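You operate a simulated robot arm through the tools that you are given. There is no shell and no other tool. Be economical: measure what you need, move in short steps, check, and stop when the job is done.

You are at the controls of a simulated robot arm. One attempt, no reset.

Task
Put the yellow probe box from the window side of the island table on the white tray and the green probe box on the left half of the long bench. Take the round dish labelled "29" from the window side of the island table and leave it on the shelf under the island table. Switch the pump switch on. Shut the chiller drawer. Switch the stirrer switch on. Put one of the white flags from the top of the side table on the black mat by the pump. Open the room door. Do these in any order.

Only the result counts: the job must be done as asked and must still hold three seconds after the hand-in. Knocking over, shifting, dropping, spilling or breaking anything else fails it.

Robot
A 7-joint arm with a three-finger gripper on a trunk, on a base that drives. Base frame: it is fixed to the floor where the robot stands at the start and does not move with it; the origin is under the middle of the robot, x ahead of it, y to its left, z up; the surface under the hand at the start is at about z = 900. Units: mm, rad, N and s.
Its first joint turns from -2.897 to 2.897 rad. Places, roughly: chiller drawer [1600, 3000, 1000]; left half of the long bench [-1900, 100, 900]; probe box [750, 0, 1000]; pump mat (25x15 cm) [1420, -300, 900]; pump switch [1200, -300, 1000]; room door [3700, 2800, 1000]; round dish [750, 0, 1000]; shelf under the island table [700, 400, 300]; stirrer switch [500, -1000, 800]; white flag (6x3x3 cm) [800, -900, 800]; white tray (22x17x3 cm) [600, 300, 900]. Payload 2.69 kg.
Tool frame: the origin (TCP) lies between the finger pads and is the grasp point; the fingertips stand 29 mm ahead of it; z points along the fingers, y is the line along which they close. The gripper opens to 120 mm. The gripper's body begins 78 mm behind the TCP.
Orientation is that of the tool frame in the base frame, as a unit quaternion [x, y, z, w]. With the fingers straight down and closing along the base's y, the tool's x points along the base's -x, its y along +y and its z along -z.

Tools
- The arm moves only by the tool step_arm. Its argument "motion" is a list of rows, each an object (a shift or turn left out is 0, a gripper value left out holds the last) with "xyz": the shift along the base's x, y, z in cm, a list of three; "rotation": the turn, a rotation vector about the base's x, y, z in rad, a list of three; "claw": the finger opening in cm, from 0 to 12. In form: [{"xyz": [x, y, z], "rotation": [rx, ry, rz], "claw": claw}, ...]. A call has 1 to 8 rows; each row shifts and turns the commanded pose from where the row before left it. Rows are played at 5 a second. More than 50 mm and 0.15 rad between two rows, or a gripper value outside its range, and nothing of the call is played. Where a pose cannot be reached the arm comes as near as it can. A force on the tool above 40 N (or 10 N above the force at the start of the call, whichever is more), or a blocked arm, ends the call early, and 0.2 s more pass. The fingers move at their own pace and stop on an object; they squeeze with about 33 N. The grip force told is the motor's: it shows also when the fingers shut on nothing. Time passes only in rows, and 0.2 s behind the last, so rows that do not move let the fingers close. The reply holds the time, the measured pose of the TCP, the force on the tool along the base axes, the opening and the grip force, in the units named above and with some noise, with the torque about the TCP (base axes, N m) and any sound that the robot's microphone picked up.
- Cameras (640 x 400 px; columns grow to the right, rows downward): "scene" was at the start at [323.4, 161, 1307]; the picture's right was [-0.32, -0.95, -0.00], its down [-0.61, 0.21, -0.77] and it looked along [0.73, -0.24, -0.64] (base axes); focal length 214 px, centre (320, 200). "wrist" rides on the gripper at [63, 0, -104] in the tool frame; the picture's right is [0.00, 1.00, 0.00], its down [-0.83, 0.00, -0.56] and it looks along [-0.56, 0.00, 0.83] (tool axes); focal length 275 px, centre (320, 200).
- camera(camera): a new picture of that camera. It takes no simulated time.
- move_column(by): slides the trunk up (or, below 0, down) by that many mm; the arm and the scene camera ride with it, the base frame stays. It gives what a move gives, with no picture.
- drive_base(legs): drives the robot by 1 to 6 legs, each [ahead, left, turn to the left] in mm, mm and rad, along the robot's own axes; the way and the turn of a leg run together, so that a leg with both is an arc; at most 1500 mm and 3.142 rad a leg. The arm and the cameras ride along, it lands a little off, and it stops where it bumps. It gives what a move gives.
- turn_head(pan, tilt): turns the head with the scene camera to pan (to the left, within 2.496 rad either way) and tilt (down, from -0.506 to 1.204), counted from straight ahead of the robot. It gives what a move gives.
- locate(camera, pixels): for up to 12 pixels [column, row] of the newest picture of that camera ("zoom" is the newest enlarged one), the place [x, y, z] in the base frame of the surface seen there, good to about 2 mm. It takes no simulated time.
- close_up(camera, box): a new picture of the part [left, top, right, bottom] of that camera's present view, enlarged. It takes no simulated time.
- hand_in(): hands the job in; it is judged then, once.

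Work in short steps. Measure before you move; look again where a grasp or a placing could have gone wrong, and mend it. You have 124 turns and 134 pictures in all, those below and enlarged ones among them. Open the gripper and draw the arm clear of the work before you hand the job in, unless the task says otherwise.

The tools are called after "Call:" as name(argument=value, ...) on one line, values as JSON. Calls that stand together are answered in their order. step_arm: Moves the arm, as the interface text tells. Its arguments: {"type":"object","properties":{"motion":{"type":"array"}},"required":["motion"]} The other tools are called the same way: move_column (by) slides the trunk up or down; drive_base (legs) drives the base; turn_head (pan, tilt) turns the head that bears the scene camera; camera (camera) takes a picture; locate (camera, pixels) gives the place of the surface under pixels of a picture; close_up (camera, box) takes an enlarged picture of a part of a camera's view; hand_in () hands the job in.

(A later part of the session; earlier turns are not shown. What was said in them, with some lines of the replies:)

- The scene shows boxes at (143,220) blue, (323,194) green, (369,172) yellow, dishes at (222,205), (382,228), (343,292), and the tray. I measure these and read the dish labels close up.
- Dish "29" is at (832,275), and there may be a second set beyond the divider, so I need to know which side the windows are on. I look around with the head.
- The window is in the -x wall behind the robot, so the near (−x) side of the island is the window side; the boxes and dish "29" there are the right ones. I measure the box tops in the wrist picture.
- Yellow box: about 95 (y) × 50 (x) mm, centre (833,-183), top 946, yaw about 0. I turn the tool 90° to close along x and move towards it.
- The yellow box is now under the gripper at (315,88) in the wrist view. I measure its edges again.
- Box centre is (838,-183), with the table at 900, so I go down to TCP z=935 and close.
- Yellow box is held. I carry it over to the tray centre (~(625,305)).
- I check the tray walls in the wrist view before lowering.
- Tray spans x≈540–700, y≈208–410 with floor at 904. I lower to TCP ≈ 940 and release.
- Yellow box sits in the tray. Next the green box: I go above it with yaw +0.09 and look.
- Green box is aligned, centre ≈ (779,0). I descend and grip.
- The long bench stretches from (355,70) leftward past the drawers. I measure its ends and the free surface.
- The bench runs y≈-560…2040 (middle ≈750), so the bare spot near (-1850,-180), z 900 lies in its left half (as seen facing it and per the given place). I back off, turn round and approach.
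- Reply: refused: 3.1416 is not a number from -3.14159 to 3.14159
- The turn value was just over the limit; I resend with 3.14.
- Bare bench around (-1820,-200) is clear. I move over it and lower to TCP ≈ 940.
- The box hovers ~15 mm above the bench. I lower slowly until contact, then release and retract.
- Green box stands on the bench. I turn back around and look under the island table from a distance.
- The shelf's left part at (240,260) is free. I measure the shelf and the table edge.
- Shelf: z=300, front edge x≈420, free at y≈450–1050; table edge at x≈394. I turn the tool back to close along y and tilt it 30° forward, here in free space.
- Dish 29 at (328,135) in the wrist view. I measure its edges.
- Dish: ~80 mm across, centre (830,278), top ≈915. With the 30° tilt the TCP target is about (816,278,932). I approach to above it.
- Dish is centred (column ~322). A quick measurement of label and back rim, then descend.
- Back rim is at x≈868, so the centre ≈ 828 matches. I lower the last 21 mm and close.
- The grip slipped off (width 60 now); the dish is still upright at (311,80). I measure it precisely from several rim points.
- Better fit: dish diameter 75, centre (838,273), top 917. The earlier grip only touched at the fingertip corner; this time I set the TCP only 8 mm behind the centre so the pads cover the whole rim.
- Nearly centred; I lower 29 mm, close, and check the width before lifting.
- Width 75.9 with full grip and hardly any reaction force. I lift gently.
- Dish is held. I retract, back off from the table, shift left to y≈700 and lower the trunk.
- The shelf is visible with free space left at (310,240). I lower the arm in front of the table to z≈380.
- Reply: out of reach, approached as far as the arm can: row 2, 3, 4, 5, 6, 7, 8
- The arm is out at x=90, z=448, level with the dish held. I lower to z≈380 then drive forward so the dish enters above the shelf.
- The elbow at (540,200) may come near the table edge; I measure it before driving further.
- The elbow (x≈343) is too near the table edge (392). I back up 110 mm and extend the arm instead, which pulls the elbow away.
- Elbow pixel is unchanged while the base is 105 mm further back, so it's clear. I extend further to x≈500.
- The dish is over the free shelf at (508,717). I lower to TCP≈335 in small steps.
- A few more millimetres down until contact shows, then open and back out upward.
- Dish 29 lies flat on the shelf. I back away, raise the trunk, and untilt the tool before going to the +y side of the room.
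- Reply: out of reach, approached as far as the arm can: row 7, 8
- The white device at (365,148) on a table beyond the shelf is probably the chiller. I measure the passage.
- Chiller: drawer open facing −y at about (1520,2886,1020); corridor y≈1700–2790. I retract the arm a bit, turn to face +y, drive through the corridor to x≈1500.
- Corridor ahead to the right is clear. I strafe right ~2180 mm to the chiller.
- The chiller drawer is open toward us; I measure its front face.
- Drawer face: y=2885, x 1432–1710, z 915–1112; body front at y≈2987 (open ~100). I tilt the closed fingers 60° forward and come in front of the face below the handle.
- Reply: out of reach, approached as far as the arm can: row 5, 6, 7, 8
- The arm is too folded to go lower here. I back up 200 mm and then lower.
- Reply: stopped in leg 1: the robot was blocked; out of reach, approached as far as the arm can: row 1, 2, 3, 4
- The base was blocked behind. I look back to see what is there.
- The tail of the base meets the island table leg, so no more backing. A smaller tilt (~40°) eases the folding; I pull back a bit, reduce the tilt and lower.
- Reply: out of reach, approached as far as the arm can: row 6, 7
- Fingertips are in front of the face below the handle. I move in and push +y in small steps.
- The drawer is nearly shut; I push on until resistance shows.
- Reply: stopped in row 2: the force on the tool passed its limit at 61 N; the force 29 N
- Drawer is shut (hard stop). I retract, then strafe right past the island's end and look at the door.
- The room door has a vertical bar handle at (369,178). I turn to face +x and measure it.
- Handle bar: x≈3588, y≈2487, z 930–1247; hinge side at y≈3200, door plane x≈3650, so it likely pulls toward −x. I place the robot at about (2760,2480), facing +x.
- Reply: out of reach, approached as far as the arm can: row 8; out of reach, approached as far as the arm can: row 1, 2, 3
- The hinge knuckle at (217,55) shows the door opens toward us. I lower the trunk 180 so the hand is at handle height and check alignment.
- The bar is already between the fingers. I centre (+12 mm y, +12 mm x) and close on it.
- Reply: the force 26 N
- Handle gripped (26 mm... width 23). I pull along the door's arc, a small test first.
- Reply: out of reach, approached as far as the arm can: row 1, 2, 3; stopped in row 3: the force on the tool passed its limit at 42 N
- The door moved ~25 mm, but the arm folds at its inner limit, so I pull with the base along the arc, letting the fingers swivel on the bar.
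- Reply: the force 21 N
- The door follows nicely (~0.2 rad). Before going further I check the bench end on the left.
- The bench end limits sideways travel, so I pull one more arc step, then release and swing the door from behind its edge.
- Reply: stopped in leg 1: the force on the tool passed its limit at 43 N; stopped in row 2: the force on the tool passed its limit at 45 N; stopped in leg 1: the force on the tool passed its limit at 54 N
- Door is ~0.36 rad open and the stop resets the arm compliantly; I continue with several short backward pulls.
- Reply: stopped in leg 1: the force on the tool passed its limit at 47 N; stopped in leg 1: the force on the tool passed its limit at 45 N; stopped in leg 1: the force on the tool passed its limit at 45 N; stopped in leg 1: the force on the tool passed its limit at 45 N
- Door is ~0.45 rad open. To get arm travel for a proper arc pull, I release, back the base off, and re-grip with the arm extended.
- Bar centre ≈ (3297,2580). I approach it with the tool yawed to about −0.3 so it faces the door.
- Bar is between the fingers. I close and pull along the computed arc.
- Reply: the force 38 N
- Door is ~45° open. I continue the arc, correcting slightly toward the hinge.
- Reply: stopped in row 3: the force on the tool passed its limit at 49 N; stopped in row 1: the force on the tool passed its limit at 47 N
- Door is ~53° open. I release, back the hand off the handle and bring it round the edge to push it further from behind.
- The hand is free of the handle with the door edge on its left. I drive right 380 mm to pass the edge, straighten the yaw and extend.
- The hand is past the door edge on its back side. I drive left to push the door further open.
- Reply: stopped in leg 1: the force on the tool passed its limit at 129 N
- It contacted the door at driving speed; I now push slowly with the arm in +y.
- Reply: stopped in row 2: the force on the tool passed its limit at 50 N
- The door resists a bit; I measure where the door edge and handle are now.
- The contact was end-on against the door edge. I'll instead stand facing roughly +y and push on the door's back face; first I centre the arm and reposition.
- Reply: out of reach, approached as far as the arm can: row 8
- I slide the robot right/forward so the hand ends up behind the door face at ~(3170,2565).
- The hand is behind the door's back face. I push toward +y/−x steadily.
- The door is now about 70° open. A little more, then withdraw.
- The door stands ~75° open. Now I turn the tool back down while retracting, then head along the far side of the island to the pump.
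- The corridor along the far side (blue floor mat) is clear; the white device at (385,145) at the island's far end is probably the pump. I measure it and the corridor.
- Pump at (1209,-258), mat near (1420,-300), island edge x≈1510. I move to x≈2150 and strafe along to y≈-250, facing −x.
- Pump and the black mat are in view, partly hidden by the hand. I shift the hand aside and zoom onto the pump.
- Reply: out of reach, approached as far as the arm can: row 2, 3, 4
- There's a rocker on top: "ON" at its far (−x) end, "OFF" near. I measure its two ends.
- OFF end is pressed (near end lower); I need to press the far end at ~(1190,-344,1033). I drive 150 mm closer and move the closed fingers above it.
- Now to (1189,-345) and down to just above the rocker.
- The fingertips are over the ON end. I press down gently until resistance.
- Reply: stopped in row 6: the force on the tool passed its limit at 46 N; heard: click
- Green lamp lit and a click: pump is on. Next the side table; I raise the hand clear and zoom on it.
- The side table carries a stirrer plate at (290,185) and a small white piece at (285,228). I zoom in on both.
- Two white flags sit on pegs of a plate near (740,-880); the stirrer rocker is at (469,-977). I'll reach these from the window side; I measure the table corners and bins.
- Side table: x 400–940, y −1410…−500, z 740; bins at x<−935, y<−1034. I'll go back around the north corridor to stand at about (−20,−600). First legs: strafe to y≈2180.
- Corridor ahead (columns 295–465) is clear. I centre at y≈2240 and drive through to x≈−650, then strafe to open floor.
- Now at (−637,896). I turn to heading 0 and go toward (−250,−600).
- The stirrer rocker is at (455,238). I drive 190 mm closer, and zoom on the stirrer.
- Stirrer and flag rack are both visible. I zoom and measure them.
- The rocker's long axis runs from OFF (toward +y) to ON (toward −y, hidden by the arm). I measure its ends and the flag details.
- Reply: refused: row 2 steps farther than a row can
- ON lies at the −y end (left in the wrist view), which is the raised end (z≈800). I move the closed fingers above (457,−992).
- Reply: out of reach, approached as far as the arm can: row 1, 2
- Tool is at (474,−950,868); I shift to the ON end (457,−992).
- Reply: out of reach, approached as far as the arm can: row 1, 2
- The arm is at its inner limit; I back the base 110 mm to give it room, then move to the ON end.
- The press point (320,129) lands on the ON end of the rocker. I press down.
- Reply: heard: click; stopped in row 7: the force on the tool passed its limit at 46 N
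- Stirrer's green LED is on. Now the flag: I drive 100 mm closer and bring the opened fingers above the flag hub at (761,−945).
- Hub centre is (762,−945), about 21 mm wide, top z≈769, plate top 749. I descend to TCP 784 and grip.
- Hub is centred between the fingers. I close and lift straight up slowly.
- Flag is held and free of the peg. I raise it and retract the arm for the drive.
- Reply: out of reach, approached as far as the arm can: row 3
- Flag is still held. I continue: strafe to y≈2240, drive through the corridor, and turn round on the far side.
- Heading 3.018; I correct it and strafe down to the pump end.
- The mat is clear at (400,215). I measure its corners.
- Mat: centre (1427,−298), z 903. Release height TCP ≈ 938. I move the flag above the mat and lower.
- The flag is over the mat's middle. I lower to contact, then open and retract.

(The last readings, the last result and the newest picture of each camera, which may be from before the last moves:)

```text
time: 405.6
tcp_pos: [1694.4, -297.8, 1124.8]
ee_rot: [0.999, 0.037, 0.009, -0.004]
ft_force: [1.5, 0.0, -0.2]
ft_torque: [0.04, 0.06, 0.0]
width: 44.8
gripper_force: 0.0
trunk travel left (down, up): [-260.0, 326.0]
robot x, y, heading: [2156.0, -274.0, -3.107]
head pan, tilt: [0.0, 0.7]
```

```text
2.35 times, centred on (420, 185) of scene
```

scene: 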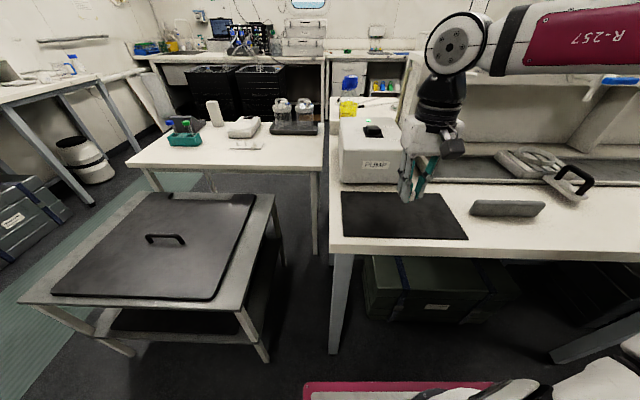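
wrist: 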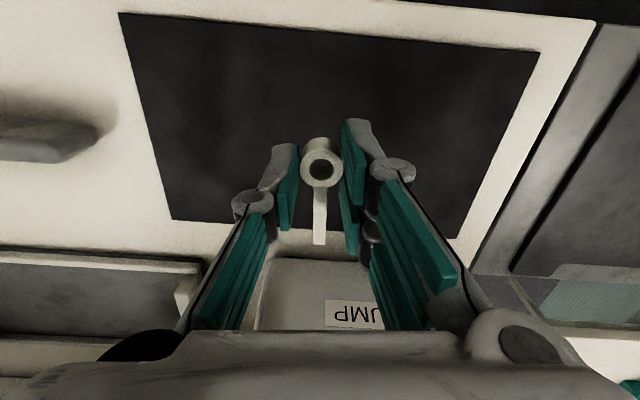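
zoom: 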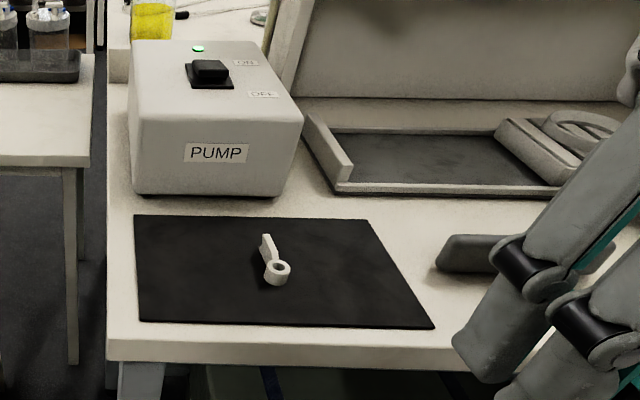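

Flag stands on the mat and the pump lamp is green. A last look to check the door and chiller.

Call:
turn_head(pan=-1.7, tilt=0.2)

Call:
camera(camera="scene")

```text
time: 407.3
tcp_pos: [1692.3, -297.1, 1127.5]
ee_rot: [0.999, 0.037, 0.009, -0.004]
ft_force: [0.1, -0.3, -0.3]
ft_torque: [-0.02, -0.02, 0.0]
width: 44.8
gripper_force: 0.0
trunk travel left (down, up): [-260.0, 326.0]
robot x, y, heading: [2156.4, -272.5, -3.109]
head pan, tilt: [-1.7, 0.201]
```

```text
12 pictures are left
```

scene: 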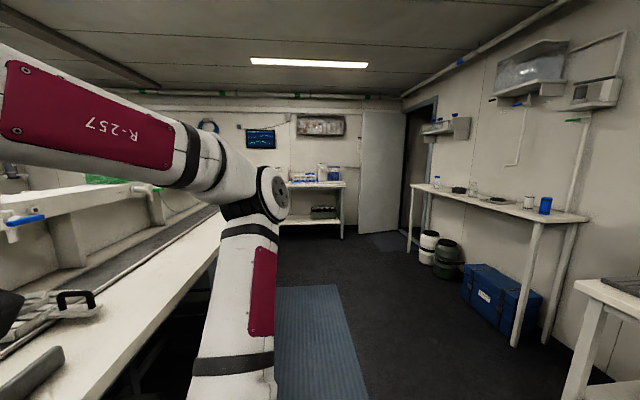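

The door is wide open, the arm is clear and the gripper open. I hand the job in.

Call:
hand_in()

```text
The job is handed in.
```

I finished every part of the task and handed the job in. The hand-in reply gave no verdict.

- **Yellow probe box:** it is in the white tray.
- **Green probe box:** it is on the left half of the long bench, on bare surface between the cases and the grey mat.
- **Dish "29":** it lies flat on the free left part of the shelf under the island table. My first grip on it slipped and nudged it a few millimetres on the table; the second held.
- **Pump and stirrer switches:** both clicked, and both green lights are lit.
- **Chiller drawer:** I pushed it shut to a hard stop.
- **White flag:** one is on the middle of the black mat by the pump. The other is still on its peg.
- **Room door:** it is about 75° open and was still open at my last look.

While backing up at the chiller, the base bumped and stopped against what looked like a leg of the island table. I saw nothing shifted by it in the pictures.
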